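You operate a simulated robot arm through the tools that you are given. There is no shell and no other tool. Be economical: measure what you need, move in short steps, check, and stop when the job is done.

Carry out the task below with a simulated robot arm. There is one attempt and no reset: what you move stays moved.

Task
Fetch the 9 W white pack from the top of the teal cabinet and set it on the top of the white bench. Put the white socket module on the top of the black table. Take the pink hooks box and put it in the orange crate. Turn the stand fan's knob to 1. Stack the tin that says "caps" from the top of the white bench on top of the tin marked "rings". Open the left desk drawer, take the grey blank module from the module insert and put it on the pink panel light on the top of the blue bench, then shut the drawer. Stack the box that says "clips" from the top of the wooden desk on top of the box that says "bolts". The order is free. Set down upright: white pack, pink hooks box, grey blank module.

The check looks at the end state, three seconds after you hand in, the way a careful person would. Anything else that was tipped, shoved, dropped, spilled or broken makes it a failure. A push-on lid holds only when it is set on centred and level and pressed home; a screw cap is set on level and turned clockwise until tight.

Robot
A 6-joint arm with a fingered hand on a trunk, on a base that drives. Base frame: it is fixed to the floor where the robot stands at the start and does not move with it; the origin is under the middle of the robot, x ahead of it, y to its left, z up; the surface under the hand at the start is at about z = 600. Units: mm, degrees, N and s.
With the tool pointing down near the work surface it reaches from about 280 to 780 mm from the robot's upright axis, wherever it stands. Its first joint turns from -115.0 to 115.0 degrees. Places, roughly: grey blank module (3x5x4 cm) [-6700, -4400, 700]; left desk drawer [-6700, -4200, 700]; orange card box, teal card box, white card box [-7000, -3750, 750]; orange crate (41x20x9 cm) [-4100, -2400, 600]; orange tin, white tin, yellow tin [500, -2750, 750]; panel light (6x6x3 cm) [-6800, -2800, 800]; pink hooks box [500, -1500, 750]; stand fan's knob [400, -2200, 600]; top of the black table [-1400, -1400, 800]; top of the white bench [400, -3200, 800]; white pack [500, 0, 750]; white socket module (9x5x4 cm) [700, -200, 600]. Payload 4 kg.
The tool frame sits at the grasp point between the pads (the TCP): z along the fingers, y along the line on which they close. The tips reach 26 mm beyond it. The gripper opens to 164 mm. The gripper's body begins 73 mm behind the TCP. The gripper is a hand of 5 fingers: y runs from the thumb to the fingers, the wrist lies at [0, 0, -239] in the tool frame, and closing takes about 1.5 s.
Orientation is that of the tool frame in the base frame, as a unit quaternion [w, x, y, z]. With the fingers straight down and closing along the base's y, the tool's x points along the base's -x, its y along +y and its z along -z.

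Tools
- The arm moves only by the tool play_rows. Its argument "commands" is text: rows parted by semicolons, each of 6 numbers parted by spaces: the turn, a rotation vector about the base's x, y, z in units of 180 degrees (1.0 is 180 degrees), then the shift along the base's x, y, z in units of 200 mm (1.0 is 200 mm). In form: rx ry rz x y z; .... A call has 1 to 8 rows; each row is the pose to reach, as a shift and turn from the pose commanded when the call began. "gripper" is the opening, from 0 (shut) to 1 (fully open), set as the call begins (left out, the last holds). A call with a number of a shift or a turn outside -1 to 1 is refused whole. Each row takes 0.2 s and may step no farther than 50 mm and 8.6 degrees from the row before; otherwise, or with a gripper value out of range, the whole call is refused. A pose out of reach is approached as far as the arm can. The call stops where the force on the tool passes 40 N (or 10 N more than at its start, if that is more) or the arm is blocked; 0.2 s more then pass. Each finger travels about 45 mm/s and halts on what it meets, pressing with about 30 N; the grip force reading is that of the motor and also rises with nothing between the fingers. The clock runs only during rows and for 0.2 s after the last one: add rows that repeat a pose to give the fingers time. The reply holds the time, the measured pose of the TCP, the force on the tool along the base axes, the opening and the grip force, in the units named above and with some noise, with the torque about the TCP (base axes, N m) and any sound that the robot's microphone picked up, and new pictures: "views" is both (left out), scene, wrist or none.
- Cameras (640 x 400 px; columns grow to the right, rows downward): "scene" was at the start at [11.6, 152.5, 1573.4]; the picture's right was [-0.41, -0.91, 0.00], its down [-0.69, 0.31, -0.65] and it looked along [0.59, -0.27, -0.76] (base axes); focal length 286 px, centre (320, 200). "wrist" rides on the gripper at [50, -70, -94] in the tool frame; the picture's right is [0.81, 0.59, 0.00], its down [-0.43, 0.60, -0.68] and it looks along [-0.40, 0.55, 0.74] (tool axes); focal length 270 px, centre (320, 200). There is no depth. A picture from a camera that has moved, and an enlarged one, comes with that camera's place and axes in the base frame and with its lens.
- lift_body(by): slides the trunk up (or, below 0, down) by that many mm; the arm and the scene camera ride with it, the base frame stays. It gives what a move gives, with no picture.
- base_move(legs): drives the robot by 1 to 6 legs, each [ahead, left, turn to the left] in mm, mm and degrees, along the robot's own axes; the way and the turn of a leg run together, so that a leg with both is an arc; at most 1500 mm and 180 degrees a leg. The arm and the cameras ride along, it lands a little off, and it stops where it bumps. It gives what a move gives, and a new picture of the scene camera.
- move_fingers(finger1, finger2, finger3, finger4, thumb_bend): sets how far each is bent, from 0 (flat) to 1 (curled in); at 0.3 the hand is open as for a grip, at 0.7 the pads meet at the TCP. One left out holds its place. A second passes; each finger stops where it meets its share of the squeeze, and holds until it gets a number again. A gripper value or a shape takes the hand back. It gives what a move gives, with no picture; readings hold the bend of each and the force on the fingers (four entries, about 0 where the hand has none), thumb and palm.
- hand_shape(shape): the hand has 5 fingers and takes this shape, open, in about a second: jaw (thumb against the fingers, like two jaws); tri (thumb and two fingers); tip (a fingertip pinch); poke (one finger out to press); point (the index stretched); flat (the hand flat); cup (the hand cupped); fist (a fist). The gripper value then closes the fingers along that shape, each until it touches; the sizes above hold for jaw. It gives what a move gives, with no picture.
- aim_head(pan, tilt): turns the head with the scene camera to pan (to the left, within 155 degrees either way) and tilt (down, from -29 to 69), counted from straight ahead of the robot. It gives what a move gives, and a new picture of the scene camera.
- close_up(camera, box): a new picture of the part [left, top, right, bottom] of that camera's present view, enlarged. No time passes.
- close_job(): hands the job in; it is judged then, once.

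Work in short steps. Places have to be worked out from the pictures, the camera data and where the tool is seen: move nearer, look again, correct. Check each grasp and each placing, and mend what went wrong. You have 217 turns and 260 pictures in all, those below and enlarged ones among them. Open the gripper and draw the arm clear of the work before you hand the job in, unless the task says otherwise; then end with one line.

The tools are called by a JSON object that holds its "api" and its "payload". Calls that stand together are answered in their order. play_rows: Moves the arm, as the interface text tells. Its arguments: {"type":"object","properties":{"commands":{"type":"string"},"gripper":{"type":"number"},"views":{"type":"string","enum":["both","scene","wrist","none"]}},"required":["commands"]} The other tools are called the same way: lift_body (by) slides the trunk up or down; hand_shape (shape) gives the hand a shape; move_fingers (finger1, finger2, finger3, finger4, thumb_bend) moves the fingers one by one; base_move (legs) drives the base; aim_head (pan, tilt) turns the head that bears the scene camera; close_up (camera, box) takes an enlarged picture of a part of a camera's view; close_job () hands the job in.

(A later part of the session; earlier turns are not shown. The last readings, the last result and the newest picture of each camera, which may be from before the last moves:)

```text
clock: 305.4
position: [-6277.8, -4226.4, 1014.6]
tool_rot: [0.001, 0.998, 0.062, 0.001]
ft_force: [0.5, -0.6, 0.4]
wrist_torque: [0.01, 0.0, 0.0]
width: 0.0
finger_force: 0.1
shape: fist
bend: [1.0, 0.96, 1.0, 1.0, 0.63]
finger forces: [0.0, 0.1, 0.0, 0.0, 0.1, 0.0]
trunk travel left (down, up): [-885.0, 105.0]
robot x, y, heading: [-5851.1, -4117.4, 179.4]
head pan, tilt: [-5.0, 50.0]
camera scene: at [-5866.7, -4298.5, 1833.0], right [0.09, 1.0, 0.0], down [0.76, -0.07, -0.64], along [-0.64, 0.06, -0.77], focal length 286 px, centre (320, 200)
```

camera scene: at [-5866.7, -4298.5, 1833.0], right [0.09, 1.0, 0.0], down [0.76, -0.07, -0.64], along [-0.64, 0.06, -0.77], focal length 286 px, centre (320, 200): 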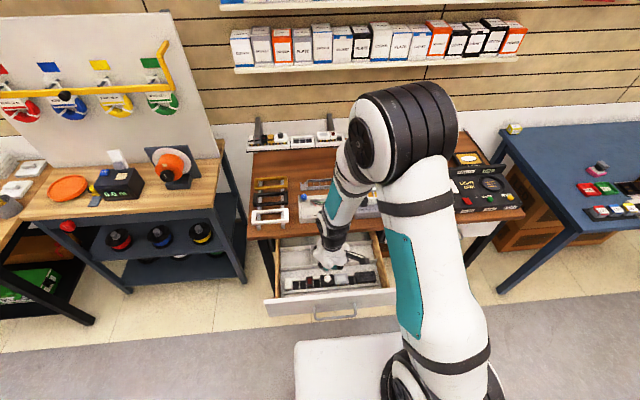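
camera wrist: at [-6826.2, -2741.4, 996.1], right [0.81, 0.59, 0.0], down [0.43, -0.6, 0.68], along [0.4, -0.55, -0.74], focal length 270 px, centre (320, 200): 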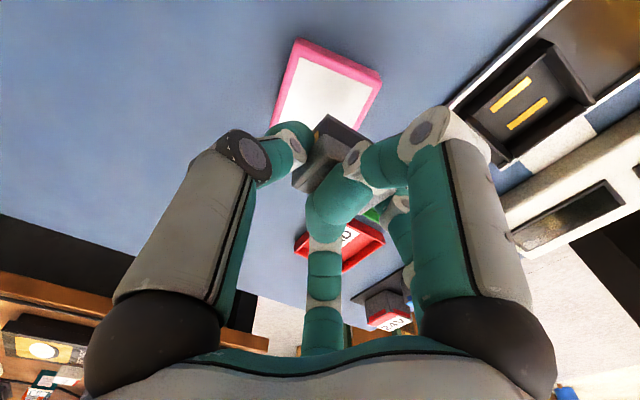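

I back up 100 mm so the fist comes down in front of the drawer, at a height above the handle bar.

{"api": "base_move", "payload": {"legs": [[-100, 0, 0.5]]}}

{"api": "play_rows", "payload": {"commands": "0 0 0 0 0.05 -0.2; 0 0 0 0 0.1 -0.4; 0 0 0 0 0.1 -0.6; 0 0 0 0 0.1 -0.8; 0 0 0 0 0.1 -1; 0 0 0 0 0.1 -1", "views": "none"}}

{"api": "play_rows", "payload": {"commands": "0 0 0 0 0 -0.2; 0 0 0 0 0 -0.41; 0 0 0 0 0 -0.41"}}

{"api": "close_up", "payload": {"camera": "scene", "box": [240, 200, 440, 340]}}

```text
clock: 306.6
position: [-6179.9, -4230.5, 1016.5]
tool_rot: [0.0, 0.998, 0.067, 0.001]
ft_force: [0.7, -0.4, 0.7]
wrist_torque: [-0.02, 0.02, -0.01]
width: 0.0
finger_force: 0.0
shape: fist
bend: [1.0, 0.96, 1.0, 1.0, 0.63]
finger forces: [0.1, 0.0, 0.0, 0.0, 0.0, 0.0]
trunk travel left (down, up): [-885.0, 105.0]
robot x, y, heading: [-5754.0, -4119.9, -179.6]
head pan, tilt: [-5.0, 50.0]
camera scene: at [-5766.2, -4298.9, 1833.0], right [0.08, 1.0, 0.0], down [0.76, -0.06, -0.64], along [-0.64, 0.05, -0.77], focal length 286 px, centre (320, 200)
```

scene: 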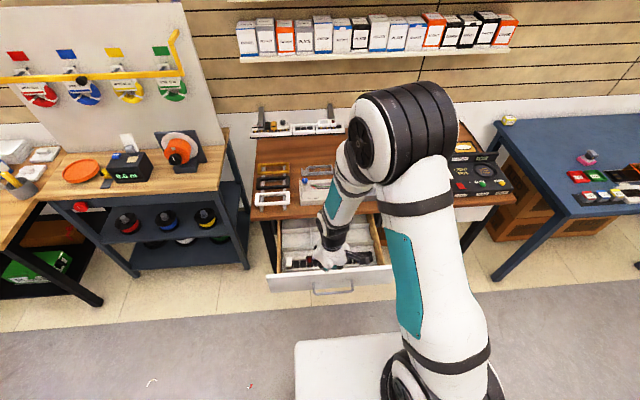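

```text
clock: 308.0
position: [-6180.2, -4208.0, 815.3]
tool_rot: [0.0, 0.998, 0.066, 0.001]
ft_force: [0.0, 0.9, -0.6]
wrist_torque: [0.0, 0.03, -0.04]
width: 0.0
finger_force: 0.2
shape: fist
bend: [1.0, 0.96, 1.0, 1.0, 0.63]
finger forces: [0.0, 0.0, 0.1, 0.0, 0.0, 0.0]
trunk travel left (down, up): [-885.0, 105.0]
robot x, y, heading: [-5756.6, -4119.7, -179.9]
head pan, tilt: [-5.0, 50.0]
```

```text
clock: 308.8
position: [-6181.5, -4208.0, 733.2]
tool_rot: [0.0, 0.998, 0.067, 0.001]
ft_force: [-0.2, -0.9, -0.1]
wrist_torque: [0.0, 0.01, 0.0]
width: 0.2
finger_force: 0.1
shape: fist
bend: [1.0, 0.96, 1.0, 1.0, 0.63]
finger forces: [0.0, 0.1, 0.0, 0.0, 0.0, 0.0]
trunk travel left (down, up): [-885.0, 105.0]
robot x, y, heading: [-5752.7, -4119.0, -179.9]
head pan, tilt: [-5.0, 50.0]
camera scene: at [-5767.7, -4298.9, 1833.0], right [0.08, 1.0, 0.0], down [0.76, -0.06, -0.64], along [-0.64, 0.05, -0.77], focal length 286 px, centre (320, 200)
camera wrist: at [-6141.9, -4132.6, 827.3], right [0.88, -0.47, 0.0], down [-0.35, -0.65, 0.68], along [-0.32, -0.6, -0.74], focal length 270 px, centre (320, 200)
```

scene: 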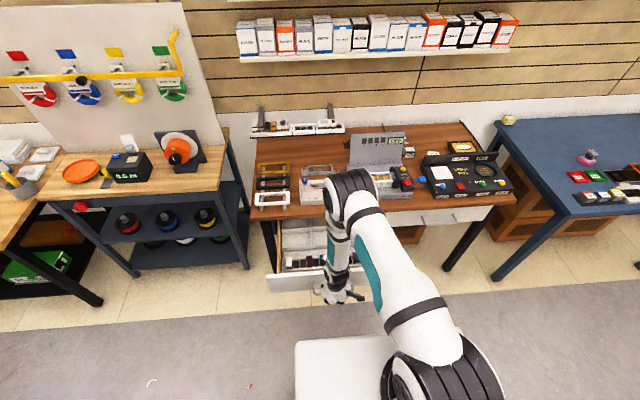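
wrist: 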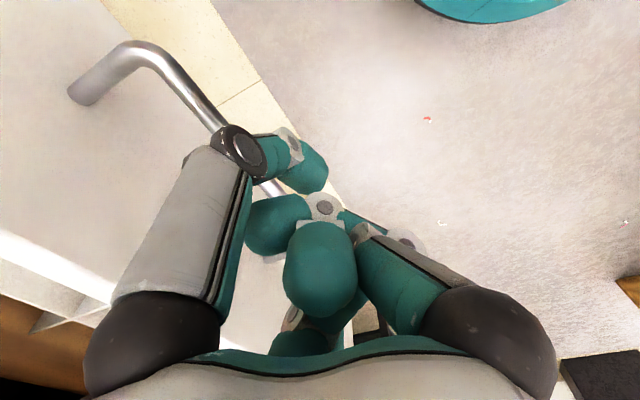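

```text
2.86 times, centred on (340, 270) of scene
camera zoom: at [-5767.7, -4298.9, 1833.0], right [0.08, 1.0, 0.0], down [0.76, -0.06, -0.64], along [-0.64, 0.05, -0.77], focal length 818 px, centre (263, 0)
```

zoom: 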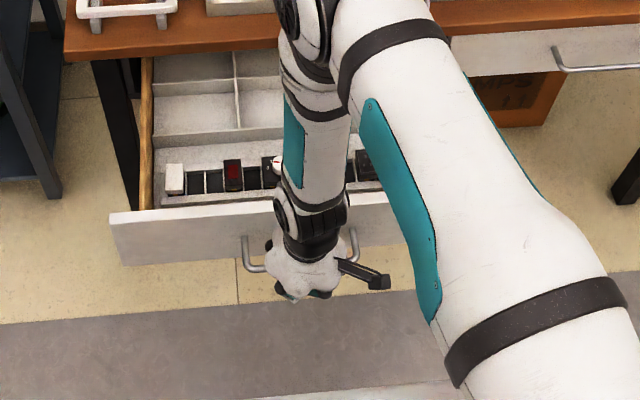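

The fist faces the drawer front. I push it toward the desk.

{"api": "play_rows", "payload": {"commands": "0 0 0 -0.15 0 0; 0 0 0 -0.3 0 0; 0 0 0 -0.45 0 0; 0 0 0 -0.6 0 0; 0 0 0 -0.75 0 0; 0 0 0 -0.9 0 0; 0 0 0 -1 0 0; 0 0 0 -1 0 0", "views": "scene"}}

```text
clock: 310.6
position: [-6381.6, -4209.4, 734.9]
tool_rot: [0.001, 0.998, 0.067, 0.0]
ft_force: [0.5, 0.9, -0.2]
wrist_torque: [0.01, 0.03, -0.01]
width: 0.0
finger_force: 0.0
shape: fist
bend: [1.0, 0.96, 1.0, 1.0, 0.63]
finger forces: [0.1, 0.0, 0.0, 0.0, 0.0, 0.1]
trunk travel left (down, up): [-885.0, 105.0]
robot x, y, heading: [-5753.8, -4121.0, -180.1]
head pan, tilt: [-5.0, 50.0]
camera scene: at [-5767.9, -4298.9, 1833.0], right [0.08, 1.0, 0.0], down [0.76, -0.06, -0.64], along [-0.64, 0.05, -0.77], focal length 286 px, centre (320, 200)
```

scene: 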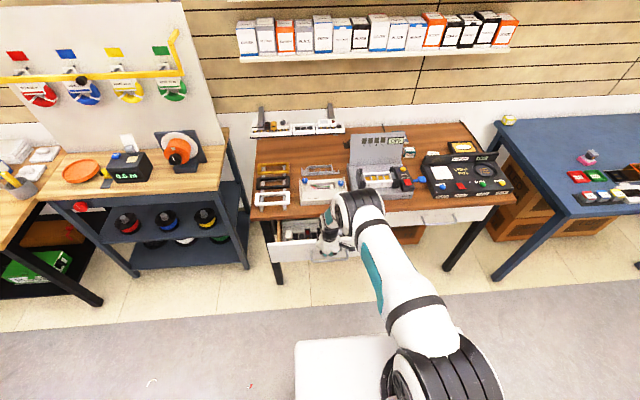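

It moves in smoothly. I keep pushing until it stops.

{"api": "play_rows", "payload": {"commands": "0 0 0 -0.1 0 0; 0 0 0 -0.2 0 0; 0 0 0 -0.3 0 0; 0 0 0 -0.4 0 0; 0 0 0 -0.5 0 0; 0 0 0 -0.6 0 0; 0 0 0 -0.68 0 0; 0 0 0 -0.75 0 0", "views": "none"}}

{"api": "close_up", "payload": {"camera": "scene", "box": [250, 160, 410, 280]}}

```text
clock: 312.4
position: [-6477.8, -4202.0, 758.1]
tool_rot: [0.001, 0.998, 0.068, 0.001]
ft_force: [-0.4, -0.2, -0.3]
wrist_torque: [0.0, 0.0, -0.03]
width: 0.2
finger_force: 0.0
shape: fist
bend: [1.0, 0.96, 1.0, 1.0, 0.63]
finger forces: [0.0, 0.0, 0.0, 0.1, 0.1, 0.0]
out of reach, approached as far as the arm can: row 5, 6, 7, 8
trunk travel left (down, up): [-885.0, 105.0]
robot x, y, heading: [-5754.5, -4121.3, -179.7]
head pan, tilt: [-5.0, 50.0]
```

```text
3.33 times, centred on (330, 220) of scene
camera zoom: at [-5768.2, -4299.2, 1832.9], right [0.08, 1.0, 0.0], down [0.76, -0.06, -0.64], along [-0.64, 0.05, -0.77], focal length 954 px, centre (287, 133)
```

zoom: 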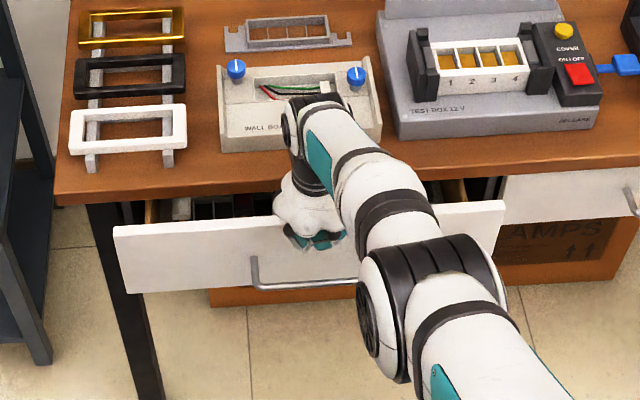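

The arm ran out of reach with about 80 mm left. I retract, drive closer and push again.

{"api": "play_rows", "payload": {"commands": "0 0 0 0.2 0 0; 0 0 0 0.4 0 -0.05; 0 0 0 0.55 0 -0.12; 0 0 0 0.55 0 -0.12", "views": "none"}}

{"api": "base_move", "payload": {"legs": [[110, 0, 0]]}}

{"api": "play_rows", "payload": {"commands": "0 0 0 -0.05 0 0; 0 0 0 -0.1 0 0; 0 0 0 -0.15 0 0; 0 0 0 -0.2 0 0; 0 0 0 -0.25 0 0; 0 0 0 -0.3 0 0; 0 0 0 -0.35 0 0; 0 0 0 -0.4 0 0", "views": "wrist"}}

{"api": "close_up", "payload": {"camera": "scene", "box": [250, 160, 410, 280]}}

```text
clock: 313.4
position: [-6368.1, -4203.7, 733.7]
tool_rot: [0.001, 0.998, 0.068, 0.0]
ft_force: [0.6, 0.7, -0.7]
wrist_torque: [0.03, 0.01, 0.0]
width: 0.0
finger_force: 0.1
shape: fist
bend: [1.0, 0.96, 1.0, 1.0, 0.63]
finger forces: [0.1, 0.0, 0.0, 0.1, 0.0, 0.0]
trunk travel left (down, up): [-885.0, 105.0]
robot x, y, heading: [-5752.2, -4117.7, -179.9]
head pan, tilt: [-5.0, 50.0]
```

```text
clock: 314.6
position: [-6479.1, -4205.3, 733.5]
tool_rot: [0.001, 0.998, 0.068, 0.001]
ft_force: [-0.2, -0.1, -1.1]
wrist_torque: [0.03, 0.0, -0.01]
width: 0.2
finger_force: 0.0
shape: fist
bend: [1.0, 0.96, 1.0, 1.0, 0.63]
finger forces: [0.0, 0.0, 0.1, 0.1, 0.1, 0.1]
trunk travel left (down, up): [-885.0, 105.0]
robot x, y, heading: [-5865.0, -4119.3, -179.7]
head pan, tilt: [-5.0, 50.0]
camera scene: at [-5880.8, -4299.5, 1832.9], right [0.08, 1.0, 0.0], down [0.76, -0.06, -0.64], along [-0.64, 0.05, -0.77], focal length 286 px, centre (320, 200)
```

scene: 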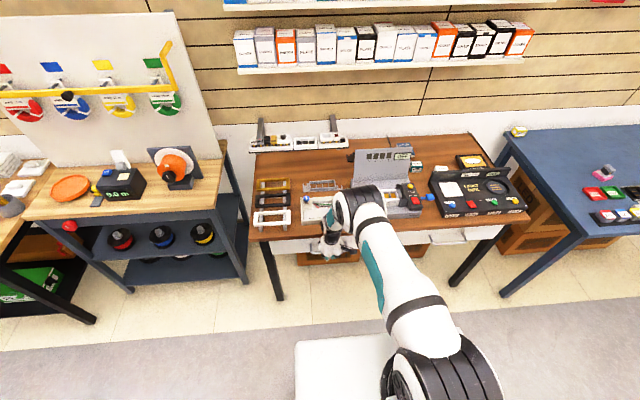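

```text
clock: 315.5
position: [-6500.8, -4204.8, 732.9]
tool_rot: [0.001, 0.998, 0.068, 0.01]
ft_force: [18.3, 0.0, 16.8]
wrist_torque: [0.15, 2.1, -0.14]
width: 0.2
finger_force: 0.1
shape: fist
bend: [1.0, 0.96, 1.0, 1.0, 0.63]
finger forces: [0.0, 0.0, 0.0, 24.6, 0.1, 0.0]
trunk travel left (down, up): [-885.0, 105.0]
robot x, y, heading: [-5863.7, -4119.9, -179.5]
head pan, tilt: [-5.0, 50.0]
stopped in row 4: the force on the tool passed its limit at 46 N (the readings are from after the stop); the commanded pose is now the measured one
camera wrist: at [-6461.9, -4129.2, 826.9], right [0.88, -0.47, 0.02], down [-0.36, -0.65, 0.67], along [-0.31, -0.6, -0.74], focal length 270 px, centre (320, 200)
```

wrist: 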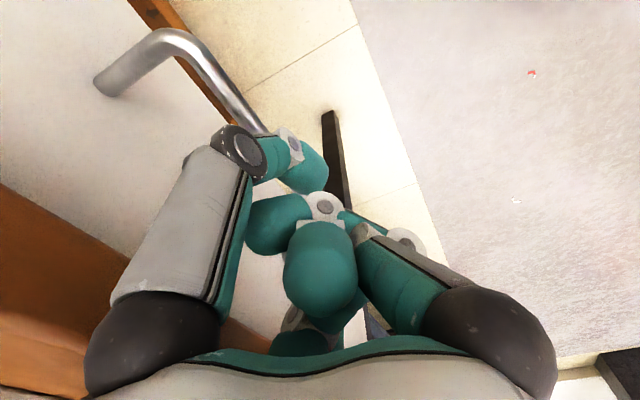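

```text
3.33 times, centred on (330, 220) of scene
camera zoom: at [-5872.7, -4298.9, 1833.6], right [0.08, 1.0, 0.0], down [0.76, -0.06, -0.64], along [-0.64, 0.05, -0.76], focal length 954 px, centre (287, 133)
```

zoom: 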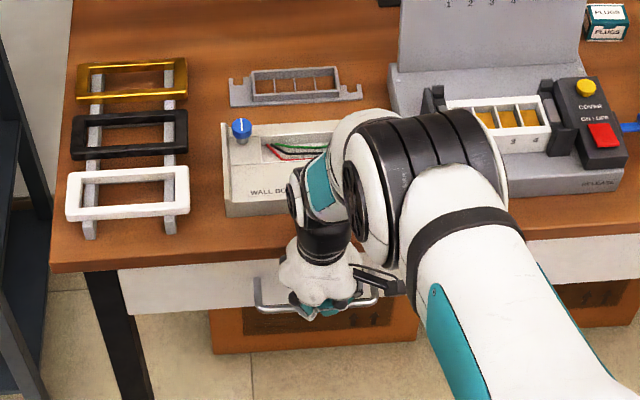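

The upper knuckles reached the desk lip. To be sure the drawer is fully shut I lower the hand below the lip and push on the handle bar.

{"api": "play_rows", "payload": {"commands": "0 0 0 0.2 0 0; 0 0 0 0.45 0 0; 0 0 0 0.45 0 -0.2; 0 0 0 0.45 0 -0.42; 0 0 0 0.35 0 -0.42; 0 0 0 0.25 0 -0.42; 0 0 0 0.25 0 -0.42", "views": "none"}}

{"api": "play_rows", "payload": {"commands": "0 0 0 -0.03 0 0; 0 0 0 -0.06 0 0; 0 0 0 -0.09 0 0; 0 0 0 -0.12 0 0; 0 0 0 -0.15 0 0; 0 0 0 -0.18 0 0; 0 0 0 -0.21 0 0; 0 0 0 -0.25 0 0", "views": "wrist"}}

{"api": "close_up", "payload": {"camera": "scene", "box": [250, 180, 490, 300]}}

```text
clock: 317.1
position: [-6452.4, -4204.6, 647.8]
tool_rot: [0.0, 0.998, 0.067, 0.008]
ft_force: [0.7, 0.5, -0.3]
wrist_torque: [-0.01, 0.02, -0.01]
width: 0.0
finger_force: 0.1
shape: fist
bend: [1.0, 0.96, 1.0, 1.0, 0.63]
finger forces: [0.0, 0.0, 0.0, 0.0, 0.0, 0.0]
trunk travel left (down, up): [-885.0, 105.0]
robot x, y, heading: [-5861.1, -4116.8, -179.8]
head pan, tilt: [-5.0, 50.0]
```

```text
clock: 318.6
position: [-6480.3, -4204.5, 645.3]
tool_rot: [0.0, 0.998, 0.068, 0.016]
ft_force: [18.7, 1.2, 22.5]
wrist_torque: [0.14, 1.79, -0.19]
width: 0.0
finger_force: 0.0
shape: fist
bend: [1.0, 0.96, 1.0, 1.0, 0.63]
finger forces: [0.1, 0.1, 0.0, 28.3, 0.0, 0.1]
trunk travel left (down, up): [-885.0, 105.0]
robot x, y, heading: [-5861.9, -4120.3, -179.7]
head pan, tilt: [-5.0, 50.0]
stopped in row 7: the force on the tool passed its limit at 47 N (the readings are from after the stop); the commanded pose is now the measured one
camera wrist: at [-6443.8, -4129.0, 740.8], right [0.88, -0.47, 0.03], down [-0.37, -0.65, 0.66], along [-0.3, -0.6, -0.75], focal length 270 px, centre (320, 200)
```

wrist: 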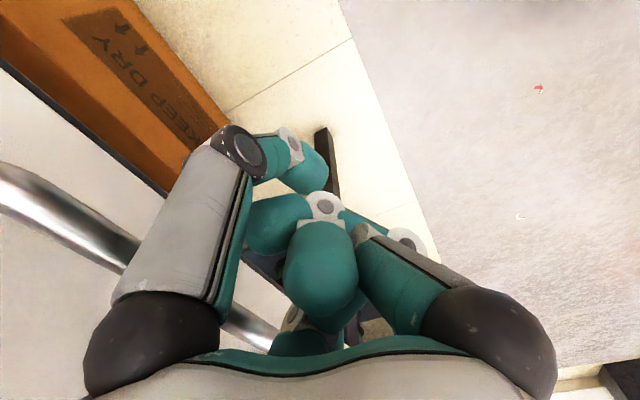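

```text
2.67 times, centred on (370, 240) of scene
camera zoom: at [-5871.9, -4298.9, 1833.6], right [0.08, 1.0, 0.0], down [0.76, -0.06, -0.64], along [-0.64, 0.05, -0.76], focal length 763 px, centre (187, 93)
```

zoom: 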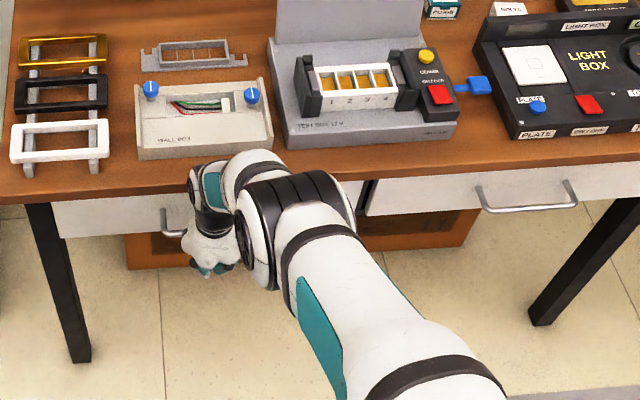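

The left front now lines up with the right drawer: shut. I withdraw, raise the hand and move right to look at the card boxes at the back of the desk.

{"api": "play_rows", "payload": {"commands": "0 0 0 0.2 0 0; 0 0 0 0.45 0 0; 0 0 0 0.5 0 0.2; 0 0 0 0.5 0 0.45; 0 0 0 0.5 0 0.7; 0 0 0 0.5 0 0.95; 0 0 0 0.5 0 1", "views": "none"}}

{"api": "base_move", "payload": {"legs": [[0, -420, 0]]}}

{"api": "aim_head", "payload": {"pan": 0, "tilt": 42}}

{"api": "close_up", "payload": {"camera": "scene", "box": [250, 120, 490, 270]}}

```text
clock: 320.1
position: [-6385.0, -4204.2, 844.7]
tool_rot: [0.0, 0.998, 0.068, 0.015]
ft_force: [0.1, 0.2, -0.7]
wrist_torque: [-0.02, 0.02, -0.04]
width: 0.2
finger_force: 0.1
shape: fist
bend: [1.0, 0.96, 1.0, 1.0, 0.63]
finger forces: [0.0, 0.0, 0.0, 0.1, 0.1, 0.0]
trunk travel left (down, up): [-885.0, 105.0]
robot x, y, heading: [-5861.7, -4117.0, -179.6]
head pan, tilt: [-5.0, 50.0]
```

```text
clock: 322.7
position: [-6388.8, -3796.8, 845.2]
tool_rot: [0.0, 0.997, 0.07, 0.016]
ft_force: [-0.4, 0.2, 0.7]
wrist_torque: [-0.03, -0.02, -0.02]
width: 0.0
finger_force: 0.1
shape: fist
bend: [1.0, 0.96, 1.0, 1.0, 0.63]
finger forces: [0.0, 0.0, 0.0, 0.0, 0.0, 0.0]
trunk travel left (down, up): [-885.0, 105.0]
robot x, y, heading: [-5863.2, -3707.8, -179.4]
head pan, tilt: [-5.0, 50.0]
camera scene: at [-5879.8, -3887.2, 1833.1], right [0.08, 1.0, 0.0], down [0.76, -0.06, -0.64], along [-0.64, 0.05, -0.77], focal length 286 px, centre (320, 200)
```

scene: 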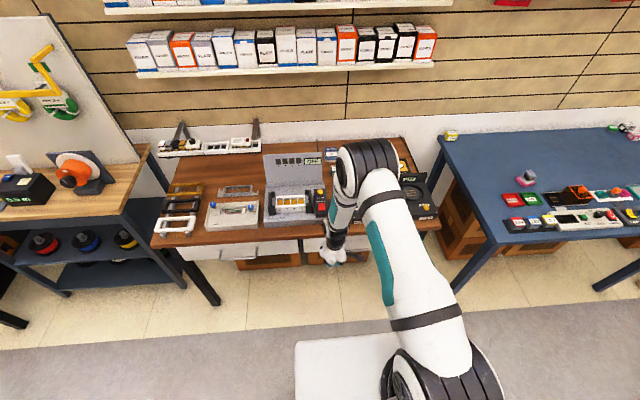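

```text
clock: 323.4
position: [-6388.5, -3796.2, 844.9]
tool_rot: [-0.001, 0.997, 0.07, 0.016]
ft_force: [0.6, 0.7, 0.2]
wrist_torque: [-0.02, 0.0, 0.04]
width: 0.0
finger_force: 0.0
shape: fist
bend: [1.0, 0.96, 1.0, 1.0, 0.63]
finger forces: [0.0, 0.1, 0.0, 0.0, 0.1, 0.1]
trunk travel left (down, up): [-885.0, 105.0]
robot x, y, heading: [-5867.3, -3708.8, -179.2]
head pan, tilt: [0.0, 42.0]
camera scene: at [-5886.6, -3895.2, 1844.1], right [-0.01, 1.0, 0.0], down [0.67, 0.01, -0.74], along [-0.74, -0.01, -0.67], focal length 286 px, centre (320, 200)
```

scene: 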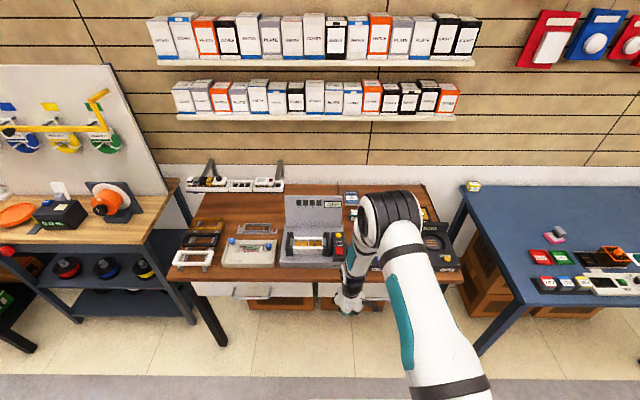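

```text
2.67 times, centred on (370, 195) of scene
camera zoom: at [-5886.6, -3895.2, 1844.1], right [-0.01, 1.0, 0.0], down [0.67, 0.01, -0.74], along [-0.74, -0.01, -0.67], focal length 763 px, centre (187, 213)
```

zoom: 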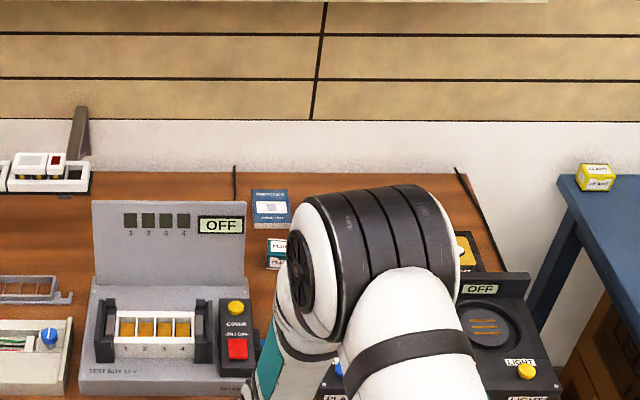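

The arm hides the boxes. I move farther right and look back to the left.

{"api": "base_move", "payload": {"legs": [[0, -330, 0]]}}

{"api": "aim_head", "payload": {"pan": 8, "tilt": 42}}

{"api": "close_up", "payload": {"camera": "scene", "box": [180, 140, 420, 290]}}

```text
clock: 325.6
position: [-6390.4, -3460.6, 845.0]
tool_rot: [0.001, 0.997, 0.07, 0.016]
ft_force: [-0.2, 0.3, -0.3]
wrist_torque: [-0.04, 0.01, 0.01]
width: 0.0
finger_force: 0.0
shape: fist
bend: [1.0, 0.96, 1.0, 1.0, 0.63]
finger forces: [0.1, 0.0, 0.0, 0.0, 0.0, 0.0]
trunk travel left (down, up): [-885.0, 105.0]
robot x, y, heading: [-5868.0, -3376.7, -179.5]
head pan, tilt: [0.0, 42.0]
camera scene: at [-5890.0, -3559.1, 1844.3], right [-0.01, 1.0, 0.0], down [0.67, 0.01, -0.74], along [-0.74, -0.01, -0.67], focal length 286 px, centre (320, 200)
```

scene: 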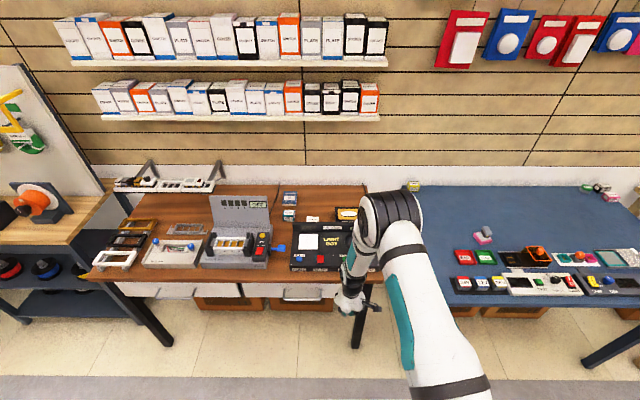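

```text
clock: 326.3
position: [-6392.0, -3461.3, 844.6]
tool_rot: [0.001, 0.998, 0.069, 0.016]
ft_force: [0.7, 0.5, 0.4]
wrist_torque: [0.0, 0.01, -0.03]
width: 0.0
finger_force: 0.1
shape: fist
bend: [1.0, 0.96, 1.0, 1.0, 0.63]
finger forces: [0.0, 0.0, 0.0, 0.0, 0.0, 0.0]
trunk travel left (down, up): [-885.0, 105.0]
robot x, y, heading: [-5869.9, -3373.4, -179.3]
head pan, tilt: [8.0, 42.0]
camera scene: at [-5889.1, -3572.1, 1844.2], right [-0.15, 0.99, 0.0], down [0.66, 0.1, -0.74], along [-0.73, -0.11, -0.67], focal length 286 px, centre (320, 200)
```

scene: 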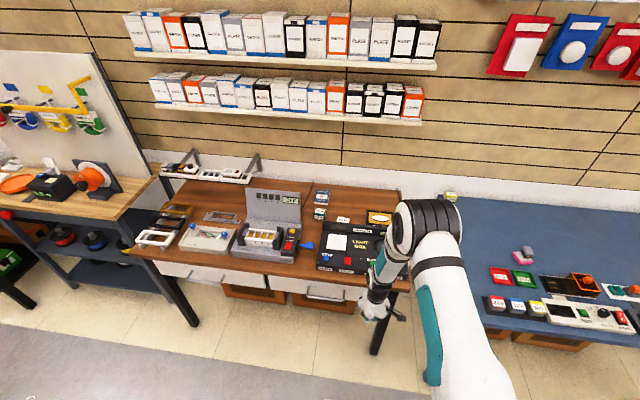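

```text
2.67 times, centred on (300, 215) of scene
camera zoom: at [-5889.1, -3572.1, 1844.2], right [-0.15, 0.99, 0.0], down [0.66, 0.1, -0.74], along [-0.73, -0.11, -0.67], focal length 763 px, centre (373, 160)
```

zoom: 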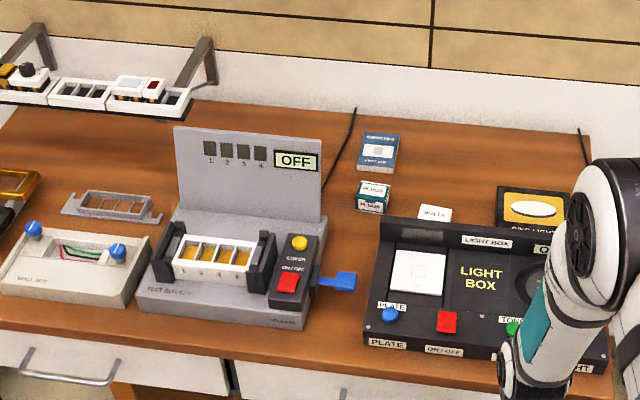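

I see PLUGS (teal) and BOLTS (white). I zoom in further and look for the CLIPS box, perhaps hidden behind a device.

{"api": "close_up", "payload": {"camera": "scene", "box": [290, 180, 390, 245]}}

{"api": "close_up", "payload": {"camera": "scene", "box": [120, 140, 300, 260]}}

```text
6.15 times, centred on (340, 212) of scene
camera zoom: at [-5889.1, -3572.1, 1844.2], right [-0.15, 0.99, 0.0], down [0.66, 0.1, -0.74], along [-0.73, -0.11, -0.67], focal length 1761 px, centre (197, 123)
```

zoom: 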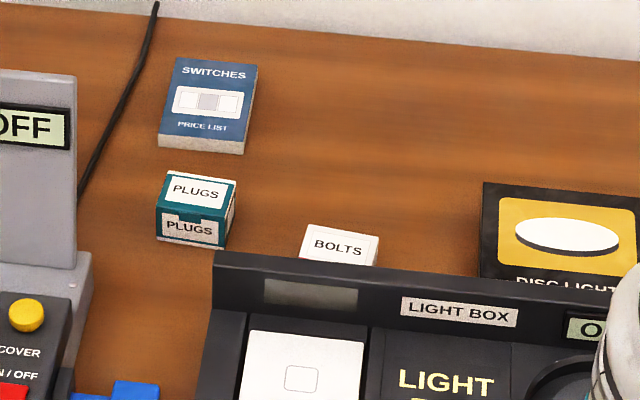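

```text
3.33 times, centred on (210, 200) of scene
camera zoom: at [-5889.1, -3572.1, 1844.2], right [-0.15, 0.99, 0.0], down [0.66, 0.1, -0.74], along [-0.73, -0.11, -0.67], focal length 954 px, centre (687, 200)
```

zoom: 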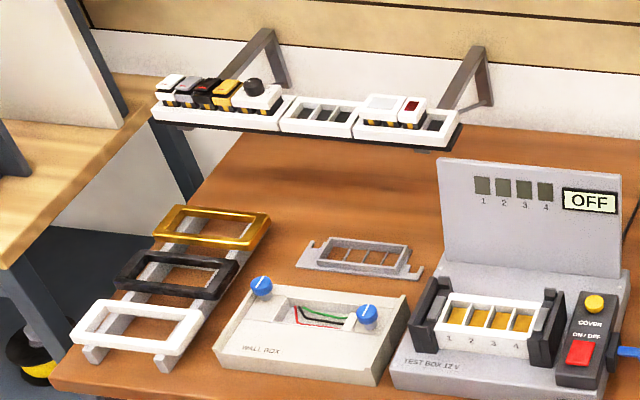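

CLIPS must be behind the test box's tall panel. I drive right and closer to look behind it.

{"api": "base_move", "payload": {"legs": [[0, -350, 0], [150, 0, 0]]}}

{"api": "aim_head", "payload": {"pan": 40, "tilt": 40}}

{"api": "close_up", "payload": {"camera": "scene", "box": [200, 100, 440, 250]}}

```text
clock: 329.5
position: [-6543.7, -3107.7, 844.5]
tool_rot: [-0.001, 0.998, 0.064, 0.017]
ft_force: [-0.1, -0.1, -0.1]
wrist_torque: [0.0, -0.03, -0.02]
width: 0.0
finger_force: 0.1
shape: fist
bend: [1.0, 0.96, 1.0, 1.0, 0.63]
finger forces: [0.1, 0.0, 0.0, 0.0, 0.0, 0.1]
trunk travel left (down, up): [-885.0, 105.0]
robot x, y, heading: [-6018.4, -3025.2, 179.9]
head pan, tilt: [8.0, 42.0]
```

```text
clock: 330.5
position: [-6544.1, -3107.3, 844.5]
tool_rot: [0.0, 0.998, 0.064, 0.015]
ft_force: [-0.3, 0.4, 0.3]
wrist_torque: [0.0, -0.02, 0.02]
width: 0.1
finger_force: 0.0
shape: fist
bend: [1.0, 0.96, 1.0, 1.0, 0.63]
finger forces: [0.1, 0.0, 0.0, 0.0, 0.1, 0.0]
trunk travel left (down, up): [-885.0, 105.0]
robot x, y, heading: [-6020.3, -3023.2, 180.0]
head pan, tilt: [40.0, 40.0]
```

```text
refused: no pictures are left
```

No pictures remain, so I continue from measured positions and touch. From earlier views, desk top ≈ 785, BOLTS at (-6878, -3607) with top ≈ 827, and CLIPS (orange) behind the test panel near (-6926, -3910). First I raise and level the hand and back off.

{"api": "play_rows", "payload": {"commands": "0 0.003 -0.014 0 0 0.2; 0 0.006 -0.027 0 0 0.4; 0 0.0095 -0.0407 0 0 0.6; 0 0.0095 -0.0407 0 0 0.8; 0 0.0095 -0.0407 0 0 1; 0 0.0095 -0.0407 0 0 1", "views": "none"}}

{"api": "base_move", "payload": {"legs": [[-200, 0, 0], [0, 800, 0]]}}

```text
clock: 331.9
position: [-6541.3, -3108.2, 1045.3]
tool_rot: [0.0, 1.0, 0.001, 0.002]
ft_force: [-0.4, 0.0, 0.5]
wrist_torque: [-0.01, -0.04, -0.02]
width: 0.0
finger_force: 0.2
shape: fist
bend: [1.0, 0.96, 1.0, 1.0, 0.63]
finger forces: [0.1, 0.1, 0.0, 0.0, 0.0, 0.0]
trunk travel left (down, up): [-885.0, 105.0]
robot x, y, heading: [-6019.8, -3020.8, 179.7]
head pan, tilt: [40.0, 40.0]
no pictures are left
```

```text
clock: 337.3
position: [-6341.5, -3901.8, 1045.0]
tool_rot: [0.001, 1.0, 0.004, 0.001]
ft_force: [-0.1, 0.6, -0.5]
wrist_torque: [0.0, 0.0, -0.02]
width: 0.1
finger_force: 0.0
shape: fist
bend: [1.0, 0.96, 1.0, 1.0, 0.63]
finger forces: [0.0, 0.0, 0.1, 0.1, 0.0, 0.1]
trunk travel left (down, up): [-885.0, 105.0]
robot x, y, heading: [-5822.2, -3818.9, -179.8]
head pan, tilt: [40.0, 40.0]
```

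I raise the trunk, extend only thumb, fingers 2 and 3 (1 and 4 stay curled), and drive up to the desk.

{"api": "lift_body", "payload": {"by": 100}}

{"api": "move_fingers", "payload": {"finger1": 1, "finger2": 0.42, "finger3": 0.42, "finger4": 1, "thumb_bend": 0.42}}

{"api": "base_move", "payload": {"legs": [[385, 0, 0]]}}

```text
clock: 338.6
position: [-6342.8, -3901.9, 1144.3]
tool_rot: [0.0, 1.0, 0.005, 0.001]
ft_force: [0.1, 0.1, 0.0]
wrist_torque: [0.0, 0.01, -0.02]
width: 0.0
finger_force: 0.1
shape: fist
bend: [1.0, 0.96, 1.0, 1.0, 0.63]
finger forces: [0.0, 0.0, 0.0, 0.0, 0.0, 0.1]
trunk travel left (down, up): [-985.0, 5.0]
robot x, y, heading: [-5824.3, -3816.8, -179.7]
head pan, tilt: [40.0, 40.0]
```

```text
clock: 339.6
position: [-6344.2, -3901.3, 1145.4]
tool_rot: [0.0, 1.0, 0.004, 0.001]
ft_force: [0.8, 0.8, -0.2]
wrist_torque: [-0.04, 0.0, -0.02]
width: 76.1
finger_force: 0.0
shape: fingers
bend: [0.97, 0.42, 0.42, 1.0, 0.42]
finger forces: [0.0, 0.0, 0.1, 0.0, 0.0, 0.1]
trunk travel left (down, up): [-985.0, 5.0]
robot x, y, heading: [-5822.9, -3816.4, -179.6]
head pan, tilt: [40.0, 40.0]
```

```text
clock: 342.0
position: [-6725.2, -3902.5, 1144.5]
tool_rot: [0.001, 1.0, 0.004, 0.001]
ft_force: [-0.2, 0.2, -0.9]
wrist_torque: [0.02, 0.04, -0.02]
width: 76.0
finger_force: 0.1
shape: fingers
bend: [0.97, 0.42, 0.42, 1.0, 0.42]
finger forces: [0.0, 0.0, 0.0, 0.0, 0.0, 0.0]
trunk travel left (down, up): [-985.0, 5.0]
robot x, y, heading: [-6203.1, -3812.7, -179.8]
head pan, tilt: [40.0, 40.0]
```

I extend the arm over the panel to (-6928, -3912), staying high.

{"api": "play_rows", "payload": {"commands": "0 0 0 -0.2 -0.02 0; 0 0 0 -0.4 -0.04 0; 0 0 0 -0.6 -0.05 0; 0 0 0 -0.8 -0.05 0; 0 0 0 -1 -0.05 0; 0 0 0 -1 -0.05 0", "views": "none"}}

{"api": "play_rows", "payload": {"commands": "0 0 0 -0.02 0 -0.2; 0 0 0 -0.02 0 -0.4; 0 0 0 -0.02 0 -0.6; 0 0 0 -0.02 0 -0.8; 0 0 0 -0.02 0 -0.95; 0 0 0 -0.02 0 -0.95", "views": "none"}}

```text
clock: 343.4
position: [-6923.0, -3912.2, 1147.3]
tool_rot: [0.0, 1.0, 0.003, 0.001]
ft_force: [-0.7, 0.3, 0.0]
wrist_torque: [0.0, 0.0, 0.01]
width: 76.3
finger_force: 0.0
shape: fingers
bend: [0.97, 0.42, 0.42, 1.0, 0.42]
finger forces: [0.0, 0.1, 0.0, 0.1, 0.0, 0.1]
trunk travel left (down, up): [-985.0, 5.0]
robot x, y, heading: [-6204.2, -3815.9, -179.8]
head pan, tilt: [40.0, 40.0]
no pictures are left
```

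```text
clock: 344.8
position: [-6928.9, -3914.2, 955.9]
tool_rot: [-0.001, 1.0, 0.002, 0.0]
ft_force: [-0.1, -0.5, 0.4]
wrist_torque: [-0.05, -0.01, 0.0]
width: 76.1
finger_force: 0.1
shape: fingers
bend: [0.97, 0.42, 0.42, 1.0, 0.42]
finger forces: [0.1, 0.0, 0.0, 0.0, 0.1, 0.0]
trunk travel left (down, up): [-985.0, 5.0]
robot x, y, heading: [-6202.7, -3816.8, -179.9]
head pan, tilt: [40.0, 40.0]
no pictures are left
```

No contact at 956. I continue down in smaller steps to 884.

{"api": "play_rows", "payload": {"commands": "0 0 0 0 0 -0.06; 0 0 0 0 0 -0.12; 0 0 0 0 0 -0.18; 0 0 0 0 0 -0.24; 0 0 0 0 0 -0.3; 0 0 0 0 0 -0.36; 0 0 0 0 0 -0.36", "views": "none"}}

```text
clock: 346.4
position: [-6926.7, -3912.6, 883.2]
tool_rot: [0.0, 1.0, 0.002, 0.002]
ft_force: [-0.5, 0.2, -0.3]
wrist_torque: [0.02, 0.01, -0.03]
width: 76.1
finger_force: 0.0
shape: fingers
bend: [0.97, 0.42, 0.42, 1.0, 0.42]
finger forces: [0.0, 0.1, 0.0, 0.0, 0.0, 0.0]
trunk travel left (down, up): [-985.0, 5.0]
robot x, y, heading: [-6203.5, -3814.4, -179.7]
head pan, tilt: [40.0, 40.0]
no pictures are left
```

Still free. I go down in 3 mm steps to 856 (tips about 818), watching for a finger landing on the box.

{"api": "play_rows", "payload": {"commands": "0 0 0 0 0 -0.03; 0 0 0 0 0 -0.06; 0 0 0 0 0 -0.08; 0 0 0 0 0 -0.1; 0 0 0 0 0 -0.12; 0 0 0 0 0 -0.135; 0 0 0 0 0 -0.135", "views": "none"}}

```text
clock: 348.0
position: [-6927.1, -3911.6, 857.1]
tool_rot: [0.0, 1.0, 0.003, 0.0]
ft_force: [0.6, 0.4, 0.3]
wrist_torque: [-0.01, -0.04, 0.03]
width: 76.0
finger_force: 0.1
shape: fingers
bend: [0.97, 0.42, 0.42, 1.0, 0.42]
finger forces: [0.0, 0.0, 0.0, 0.0, 0.0, 0.0]
trunk travel left (down, up): [-985.0, 5.0]
robot x, y, heading: [-6203.7, -3816.3, -179.9]
head pan, tilt: [40.0, 40.0]
no pictures are left
```

No contact. Down another 16 mm in 2–3 mm steps.

{"api": "play_rows", "payload": {"commands": "0 0 0 0 0 -0.015; 0 0 0 0 0 -0.03; 0 0 0 0 0 -0.045; 0 0 0 0 0 -0.06; 0 0 0 0 0 -0.07; 0 0 0 0 0 -0.08; 0 0 0 0 0 -0.08", "views": "none"}}

```text
clock: 349.6
position: [-6918.7, -3910.8, 844.9]
tool_rot: [0.001, 1.0, 0.003, 0.001]
ft_force: [0.5, -0.5, 0.6]
wrist_torque: [-0.01, 0.01, -0.01]
width: 76.1
finger_force: 0.0
shape: fingers
bend: [0.97, 0.42, 0.42, 1.0, 0.42]
finger forces: [0.0, 0.1, 0.0, 0.0, 0.1, 0.1]
out of reach, approached as far as the arm can: row 1, 2, 3, 4, 5, 6, 7
trunk travel left (down, up): [-985.0, 5.0]
robot x, y, heading: [-6202.9, -3816.8, -179.7]
head pan, tilt: [40.0, 40.0]
no pictures are left
```

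The arm is at its lower reach. I raise the hand 100 mm with the arm and lower the trunk by the same amount.

{"api": "play_rows", "payload": {"commands": "0 0 0 -0.04 0 0.2; 0 0 0 -0.04 0 0.4; 0 0 0 -0.04 0 0.6; 0 0 0 -0.04 0 0.6", "views": "none"}}

{"api": "lift_body", "payload": {"by": -110}}

```text
clock: 350.6
position: [-6926.5, -3912.4, 965.7]
tool_rot: [0.001, 1.0, 0.003, -0.001]
ft_force: [7.4, -0.5, -6.6]
wrist_torque: [-0.11, 0.6, -0.04]
width: 76.2
finger_force: 0.0
shape: fingers
bend: [0.97, 0.42, 0.42, 1.0, 0.42]
finger forces: [0.0, 0.0, 0.0, 0.0, 0.1, 0.1]
out of reach, approached as far as the arm can: row 1, 2
trunk travel left (down, up): [-985.0, 5.0]
robot x, y, heading: [-6204.2, -3815.9, -179.7]
head pan, tilt: [40.0, 40.0]
no pictures are left
```

```text
clock: 352.1
position: [-6927.8, -3913.0, 854.3]
tool_rot: [0.0, 1.0, 0.003, 0.0]
ft_force: [0.3, 1.0, -0.2]
wrist_torque: [0.01, 0.03, 0.0]
width: 76.1
finger_force: 0.0
shape: fingers
bend: [0.97, 0.42, 0.42, 1.0, 0.42]
finger forces: [0.1, 0.0, 0.0, 0.1, 0.0, 0.0]
trunk travel left (down, up): [-875.0, 115.0]
robot x, y, heading: [-6206.1, -3819.1, -179.9]
head pan, tilt: [40.0, 40.0]
```

Now I step down again from 854 towards 832.

{"api": "play_rows", "payload": {"commands": "0 0 0 0 0 -0.02; 0 0 0 0 0 -0.04; 0 0 0 0 0 -0.06; 0 0 0 0 0 -0.08; 0 0 0 0 0 -0.095; 0 0 0 0 0 -0.11; 0 0 0 0 0 -0.11", "views": "none"}}

```text
clock: 353.6
position: [-6927.7, -3912.2, 832.6]
tool_rot: [0.0, 1.0, 0.003, 0.0]
ft_force: [-0.1, 0.3, 1.7]
wrist_torque: [0.0, -0.02, -0.01]
width: 76.0
finger_force: 0.3
shape: fingers
bend: [0.97, 0.42, 0.42, 1.0, 0.42]
finger forces: [0.0, 0.2, 0.9, 0.0, 0.4, 0.0]
trunk travel left (down, up): [-875.0, 115.0]
robot x, y, heading: [-6206.7, -3814.5, -179.7]
head pan, tilt: [40.0, 40.0]
no pictures are left
```

All three tips touch lightly together: that is the desk top (z ≈ 795). I rise 5 mm and close gently in stages to feel for the box.

{"api": "play_rows", "payload": {"commands": "0 0 0 0 0 0.025; 0 0 0 0 0 0.025", "views": "none"}}

{"api": "move_fingers", "payload": {"finger2": 0.48, "finger3": 0.48, "thumb_bend": 0.48}}

{"api": "move_fingers", "payload": {"finger2": 0.53, "finger3": 0.53, "thumb_bend": 0.53}}

```text
clock: 354.2
position: [-6927.9, -3913.1, 837.3]
tool_rot: [0.0, 1.0, 0.003, 0.001]
ft_force: [0.1, 0.0, 0.2]
wrist_torque: [0.01, -0.01, -0.03]
width: 76.1
finger_force: 0.0
shape: fingers
bend: [0.97, 0.42, 0.42, 1.0, 0.42]
finger forces: [0.1, 0.1, 0.1, 0.1, 0.0, 0.0]
trunk travel left (down, up): [-875.0, 115.0]
robot x, y, heading: [-6202.8, -3819.9, -179.7]
head pan, tilt: [40.0, 40.0]
no pictures are left
```

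```text
clock: 355.2
position: [-6928.2, -3911.9, 836.0]
tool_rot: [0.0, 1.0, 0.002, 0.001]
ft_force: [0.2, 0.4, -0.5]
wrist_torque: [-0.01, 0.0, 0.0]
width: 67.2
finger_force: 0.0
shape: fingers
bend: [0.97, 0.48, 0.48, 1.0, 0.48]
finger forces: [0.1, 0.0, 0.1, 0.1, 0.1, 0.0]
trunk travel left (down, up): [-875.0, 115.0]
robot x, y, heading: [-6204.3, -3812.7, -180.0]
head pan, tilt: [40.0, 40.0]
```

```text
clock: 356.2
position: [-6927.6, -3914.1, 837.1]
tool_rot: [0.0, 1.0, 0.003, 0.001]
ft_force: [-0.4, 0.1, -0.2]
wrist_torque: [0.02, 0.0, 0.01]
width: 59.7
finger_force: 0.2
shape: fingers
bend: [0.97, 0.53, 0.53, 1.0, 0.53]
finger forces: [0.1, 0.0, 0.2, 0.0, 0.0, 0.0]
trunk travel left (down, up): [-875.0, 115.0]
robot x, y, heading: [-6204.9, -3816.7, -179.9]
head pan, tilt: [40.0, 40.0]
```

No contact yet; I close further.

{"api": "move_fingers", "payload": {"finger2": 0.58, "finger3": 0.58, "thumb_bend": 0.58}}

{"api": "move_fingers", "payload": {"finger2": 0.64, "finger3": 0.64, "thumb_bend": 0.64}}

```text
clock: 357.2
position: [-6928.4, -3913.0, 838.0]
tool_rot: [0.001, 1.0, 0.003, 0.0]
ft_force: [0.0, -0.6, 0.0]
wrist_torque: [0.02, 0.01, -0.01]
width: 56.3
finger_force: 2.2
shape: fingers
bend: [0.97, 0.55, 0.55, 1.0, 0.56]
finger forces: [0.0, 1.4, 1.1, 0.0, 2.0, 0.0]
trunk travel left (down, up): [-875.0, 115.0]
robot x, y, heading: [-6205.6, -3815.4, -179.7]
head pan, tilt: [40.0, 40.0]
```

```text
clock: 358.2
position: [-6927.7, -3912.3, 837.7]
tool_rot: [0.0, 1.0, 0.003, 0.002]
ft_force: [0.3, 0.2, 2.9]
wrist_torque: [0.01, 0.02, -0.01]
width: 54.8
finger_force: 11.6
shape: fingers
bend: [0.97, 0.57, 0.58, 1.0, 0.58]
finger forces: [0.0, 7.4, 5.8, 0.0, 10.5, 0.0]
trunk travel left (down, up): [-875.0, 115.0]
robot x, y, heading: [-6204.3, -3817.0, -180.1]
head pan, tilt: [40.0, 40.0]
```

Excellent: all three digits meet the box evenly. I tighten and lift slowly.

{"api": "move_fingers", "payload": {"finger2": 0.75, "finger3": 0.75, "thumb_bend": 0.75}}

{"api": "play_rows", "payload": {"commands": "0 0 0 0 0 0.05; 0 0 0 0 0 0.15; 0 0 0 0 0 0.3; 0 0 0 0 0 0.45; 0 0 0 0 0 0.6; 0 0 0 0 0 0.8; 0 0 0 0 0 1", "views": "none"}}

```text
clock: 359.2
position: [-6927.7, -3912.7, 838.4]
tool_rot: [0.0, 1.0, 0.003, 0.001]
ft_force: [-1.2, 1.2, 4.1]
wrist_torque: [-0.07, -0.06, 0.05]
width: 49.5
finger_force: 19.8
shape: fingers
bend: [0.97, 0.54, 0.58, 1.0, 0.62]
finger forces: [0.0, 12.3, 8.2, 0.0, 19.3, 0.1]
trunk travel left (down, up): [-875.0, 115.0]
robot x, y, heading: [-6202.9, -3817.1, -180.0]
head pan, tilt: [40.0, 40.0]
```

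```text
clock: 360.9
position: [-6929.1, -3910.7, 1040.0]
tool_rot: [0.0, 1.0, 0.003, 0.001]
ft_force: [-0.1, 0.1, -1.2]
wrist_torque: [0.04, 0.04, -0.01]
width: 48.7
finger_force: 19.4
shape: fingers
bend: [0.97, 0.54, 0.58, 1.0, 0.62]
finger forces: [0.0, 12.6, 8.0, 0.1, 18.2, 0.1]
trunk travel left (down, up): [-875.0, 115.0]
robot x, y, heading: [-6202.1, -3818.0, -179.8]
head pan, tilt: [40.0, 40.0]
no pictures are left
```

The box is held. BOLTS is at (-6878, -3607), top ≈ 827. I drive right and bring CLIPS above it.

{"api": "base_move", "payload": {"legs": [[0, -312, 0]]}}

```text
clock: 363.0
position: [-6931.7, -3593.4, 1037.9]
tool_rot: [0.0, 1.0, 0.0, 0.001]
ft_force: [-0.2, 0.4, -1.3]
wrist_torque: [-0.01, 0.03, 0.01]
width: 48.3
finger_force: 19.3
shape: fingers
bend: [0.97, 0.54, 0.58, 1.0, 0.62]
finger forces: [0.1, 12.8, 8.1, 0.0, 18.3, 0.0]
trunk travel left (down, up): [-875.0, 115.0]
robot x, y, heading: [-6202.7, -3501.8, 179.8]
head pan, tilt: [40.0, 40.0]
```

I shift to (-6878, -3599) and lower to 900.

{"api": "play_rows", "payload": {"commands": "0 0 0 0.13 -0.015 0; 0 0 0 0.265 -0.028 0; 0 0 0 0.265 -0.028 -0.2; 0 0 0 0.265 -0.028 -0.4; 0 0 0 0.265 -0.028 -0.6; 0 0 0 0.265 -0.028 -0.68; 0 0 0 0.265 -0.028 -0.68", "views": "none"}}

{"api": "play_rows", "payload": {"commands": "0 0 0 0 0 -0.02; 0 0 0 0 0 -0.04; 0 0 0 0 0 -0.06; 0 0 0 0 0 -0.08; 0 0 0 0 0 -0.09; 0 0 0 0 0 -0.1; 0 0 0 0 0 -0.1", "views": "none"}}

```text
clock: 364.6
position: [-6879.1, -3599.9, 900.6]
tool_rot: [0.0, 1.0, 0.0, 0.001]
ft_force: [0.2, -0.4, -0.4]
wrist_torque: [0.01, -0.02, 0.0]
width: 48.1
finger_force: 19.2
shape: fingers
bend: [0.97, 0.54, 0.58, 1.0, 0.62]
finger forces: [0.1, 12.7, 7.9, 0.1, 18.2, 0.0]
trunk travel left (down, up): [-875.0, 115.0]
robot x, y, heading: [-6203.9, -3504.8, 180.0]
head pan, tilt: [40.0, 40.0]
no pictures are left
```

```text
clock: 366.2
position: [-6878.3, -3599.7, 882.0]
tool_rot: [0.0, 1.0, 0.0, 0.001]
ft_force: [-0.1, -0.3, -1.1]
wrist_torque: [0.02, -0.03, -0.01]
width: 48.3
finger_force: 19.0
shape: fingers
bend: [0.97, 0.54, 0.58, 1.0, 0.62]
finger forces: [0.0, 12.6, 7.8, 0.1, 18.1, 0.1]
trunk travel left (down, up): [-875.0, 115.0]
robot x, y, heading: [-6204.7, -3503.5, 179.8]
head pan, tilt: [40.0, 40.0]
no pictures are left
```

No contact yet at 882. I continue in 1–2 mm steps.

{"api": "play_rows", "payload": {"commands": "0 0 0 0 0 -0.01; 0 0 0 0 0 -0.02; 0 0 0 0 0 -0.03; 0 0 0 0 0 -0.04; 0 0 0 0 0 -0.045; 0 0 0 0 0 -0.05; 0 0 0 0 0 -0.05", "views": "none"}}

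```text
clock: 367.8
position: [-6878.7, -3598.3, 872.1]
tool_rot: [0.0, 1.0, 0.0, 0.001]
ft_force: [0.4, 0.2, 0.6]
wrist_torque: [-0.06, -0.02, -0.04]
width: 48.1
finger_force: 19.9
shape: fingers
bend: [0.97, 0.54, 0.58, 1.0, 0.62]
finger forces: [0.0, 12.8, 7.9, 0.1, 18.1, 0.1]
trunk travel left (down, up): [-875.0, 115.0]
robot x, y, heading: [-6204.8, -3498.3, 179.8]
head pan, tilt: [40.0, 40.0]
no pictures are left
```

{"api": "play_rows", "payload": {"commands": "0 0 0 0 0 -0.005; 0 0 0 0 0 -0.01; 0 0 0 0 0 -0.015; 0 0 0 0 0 -0.015", "views": "none"}}

```text
clock: 368.8
position: [-6878.5, -3599.2, 870.1]
tool_rot: [-0.001, 1.0, 0.0, 0.0]
ft_force: [-2.0, 1.2, 12.3]
wrist_torque: [-0.35, -0.14, -0.01]
width: 48.1
finger_force: 20.5
shape: fingers
bend: [0.97, 0.54, 0.58, 1.0, 0.62]
finger forces: [0.0, 12.8, 8.2, 0.0, 19.4, 0.0]
trunk travel left (down, up): [-875.0, 115.0]
robot x, y, heading: [-6206.2, -3502.4, 179.9]
head pan, tilt: [40.0, 40.0]
no pictures are left
```

Contact exactly at the predicted height (box bottom ≈ 827). I release thumb and fingers together.

{"api": "move_fingers", "payload": {"finger2": 0.49, "finger3": 0.52, "thumb_bend": 0.56}}

{"api": "move_fingers", "payload": {"finger2": 0.44, "finger3": 0.44, "thumb_bend": 0.46}}

```text
clock: 369.8
position: [-6877.5, -3598.7, 869.1]
tool_rot: [0.0, 1.0, 0.0, 0.001]
ft_force: [0.0, 0.0, 0.0]
wrist_torque: [-0.04, 0.01, 0.01]
width: 54.8
finger_force: 0.1
shape: fingers
bend: [0.97, 0.49, 0.52, 1.0, 0.56]
finger forces: [0.0, 0.0, 0.1, 0.0, 0.1, 0.1]
trunk travel left (down, up): [-875.0, 115.0]
robot x, y, heading: [-6204.8, -3499.3, 180.0]
head pan, tilt: [40.0, 40.0]
```

```text
clock: 370.8
position: [-6877.6, -3599.8, 869.6]
tool_rot: [-0.001, 1.0, 0.0, 0.002]
ft_force: [0.1, 0.0, 0.0]
wrist_torque: [-0.01, -0.01, 0.01]
width: 70.0
finger_force: 0.1
shape: fingers
bend: [0.97, 0.44, 0.44, 1.0, 0.46]
finger forces: [0.0, 0.0, 0.0, 0.0, 0.0, 0.0]
trunk travel left (down, up): [-875.0, 115.0]
robot x, y, heading: [-6204.2, -3503.6, 179.9]
head pan, tilt: [40.0, 40.0]
```

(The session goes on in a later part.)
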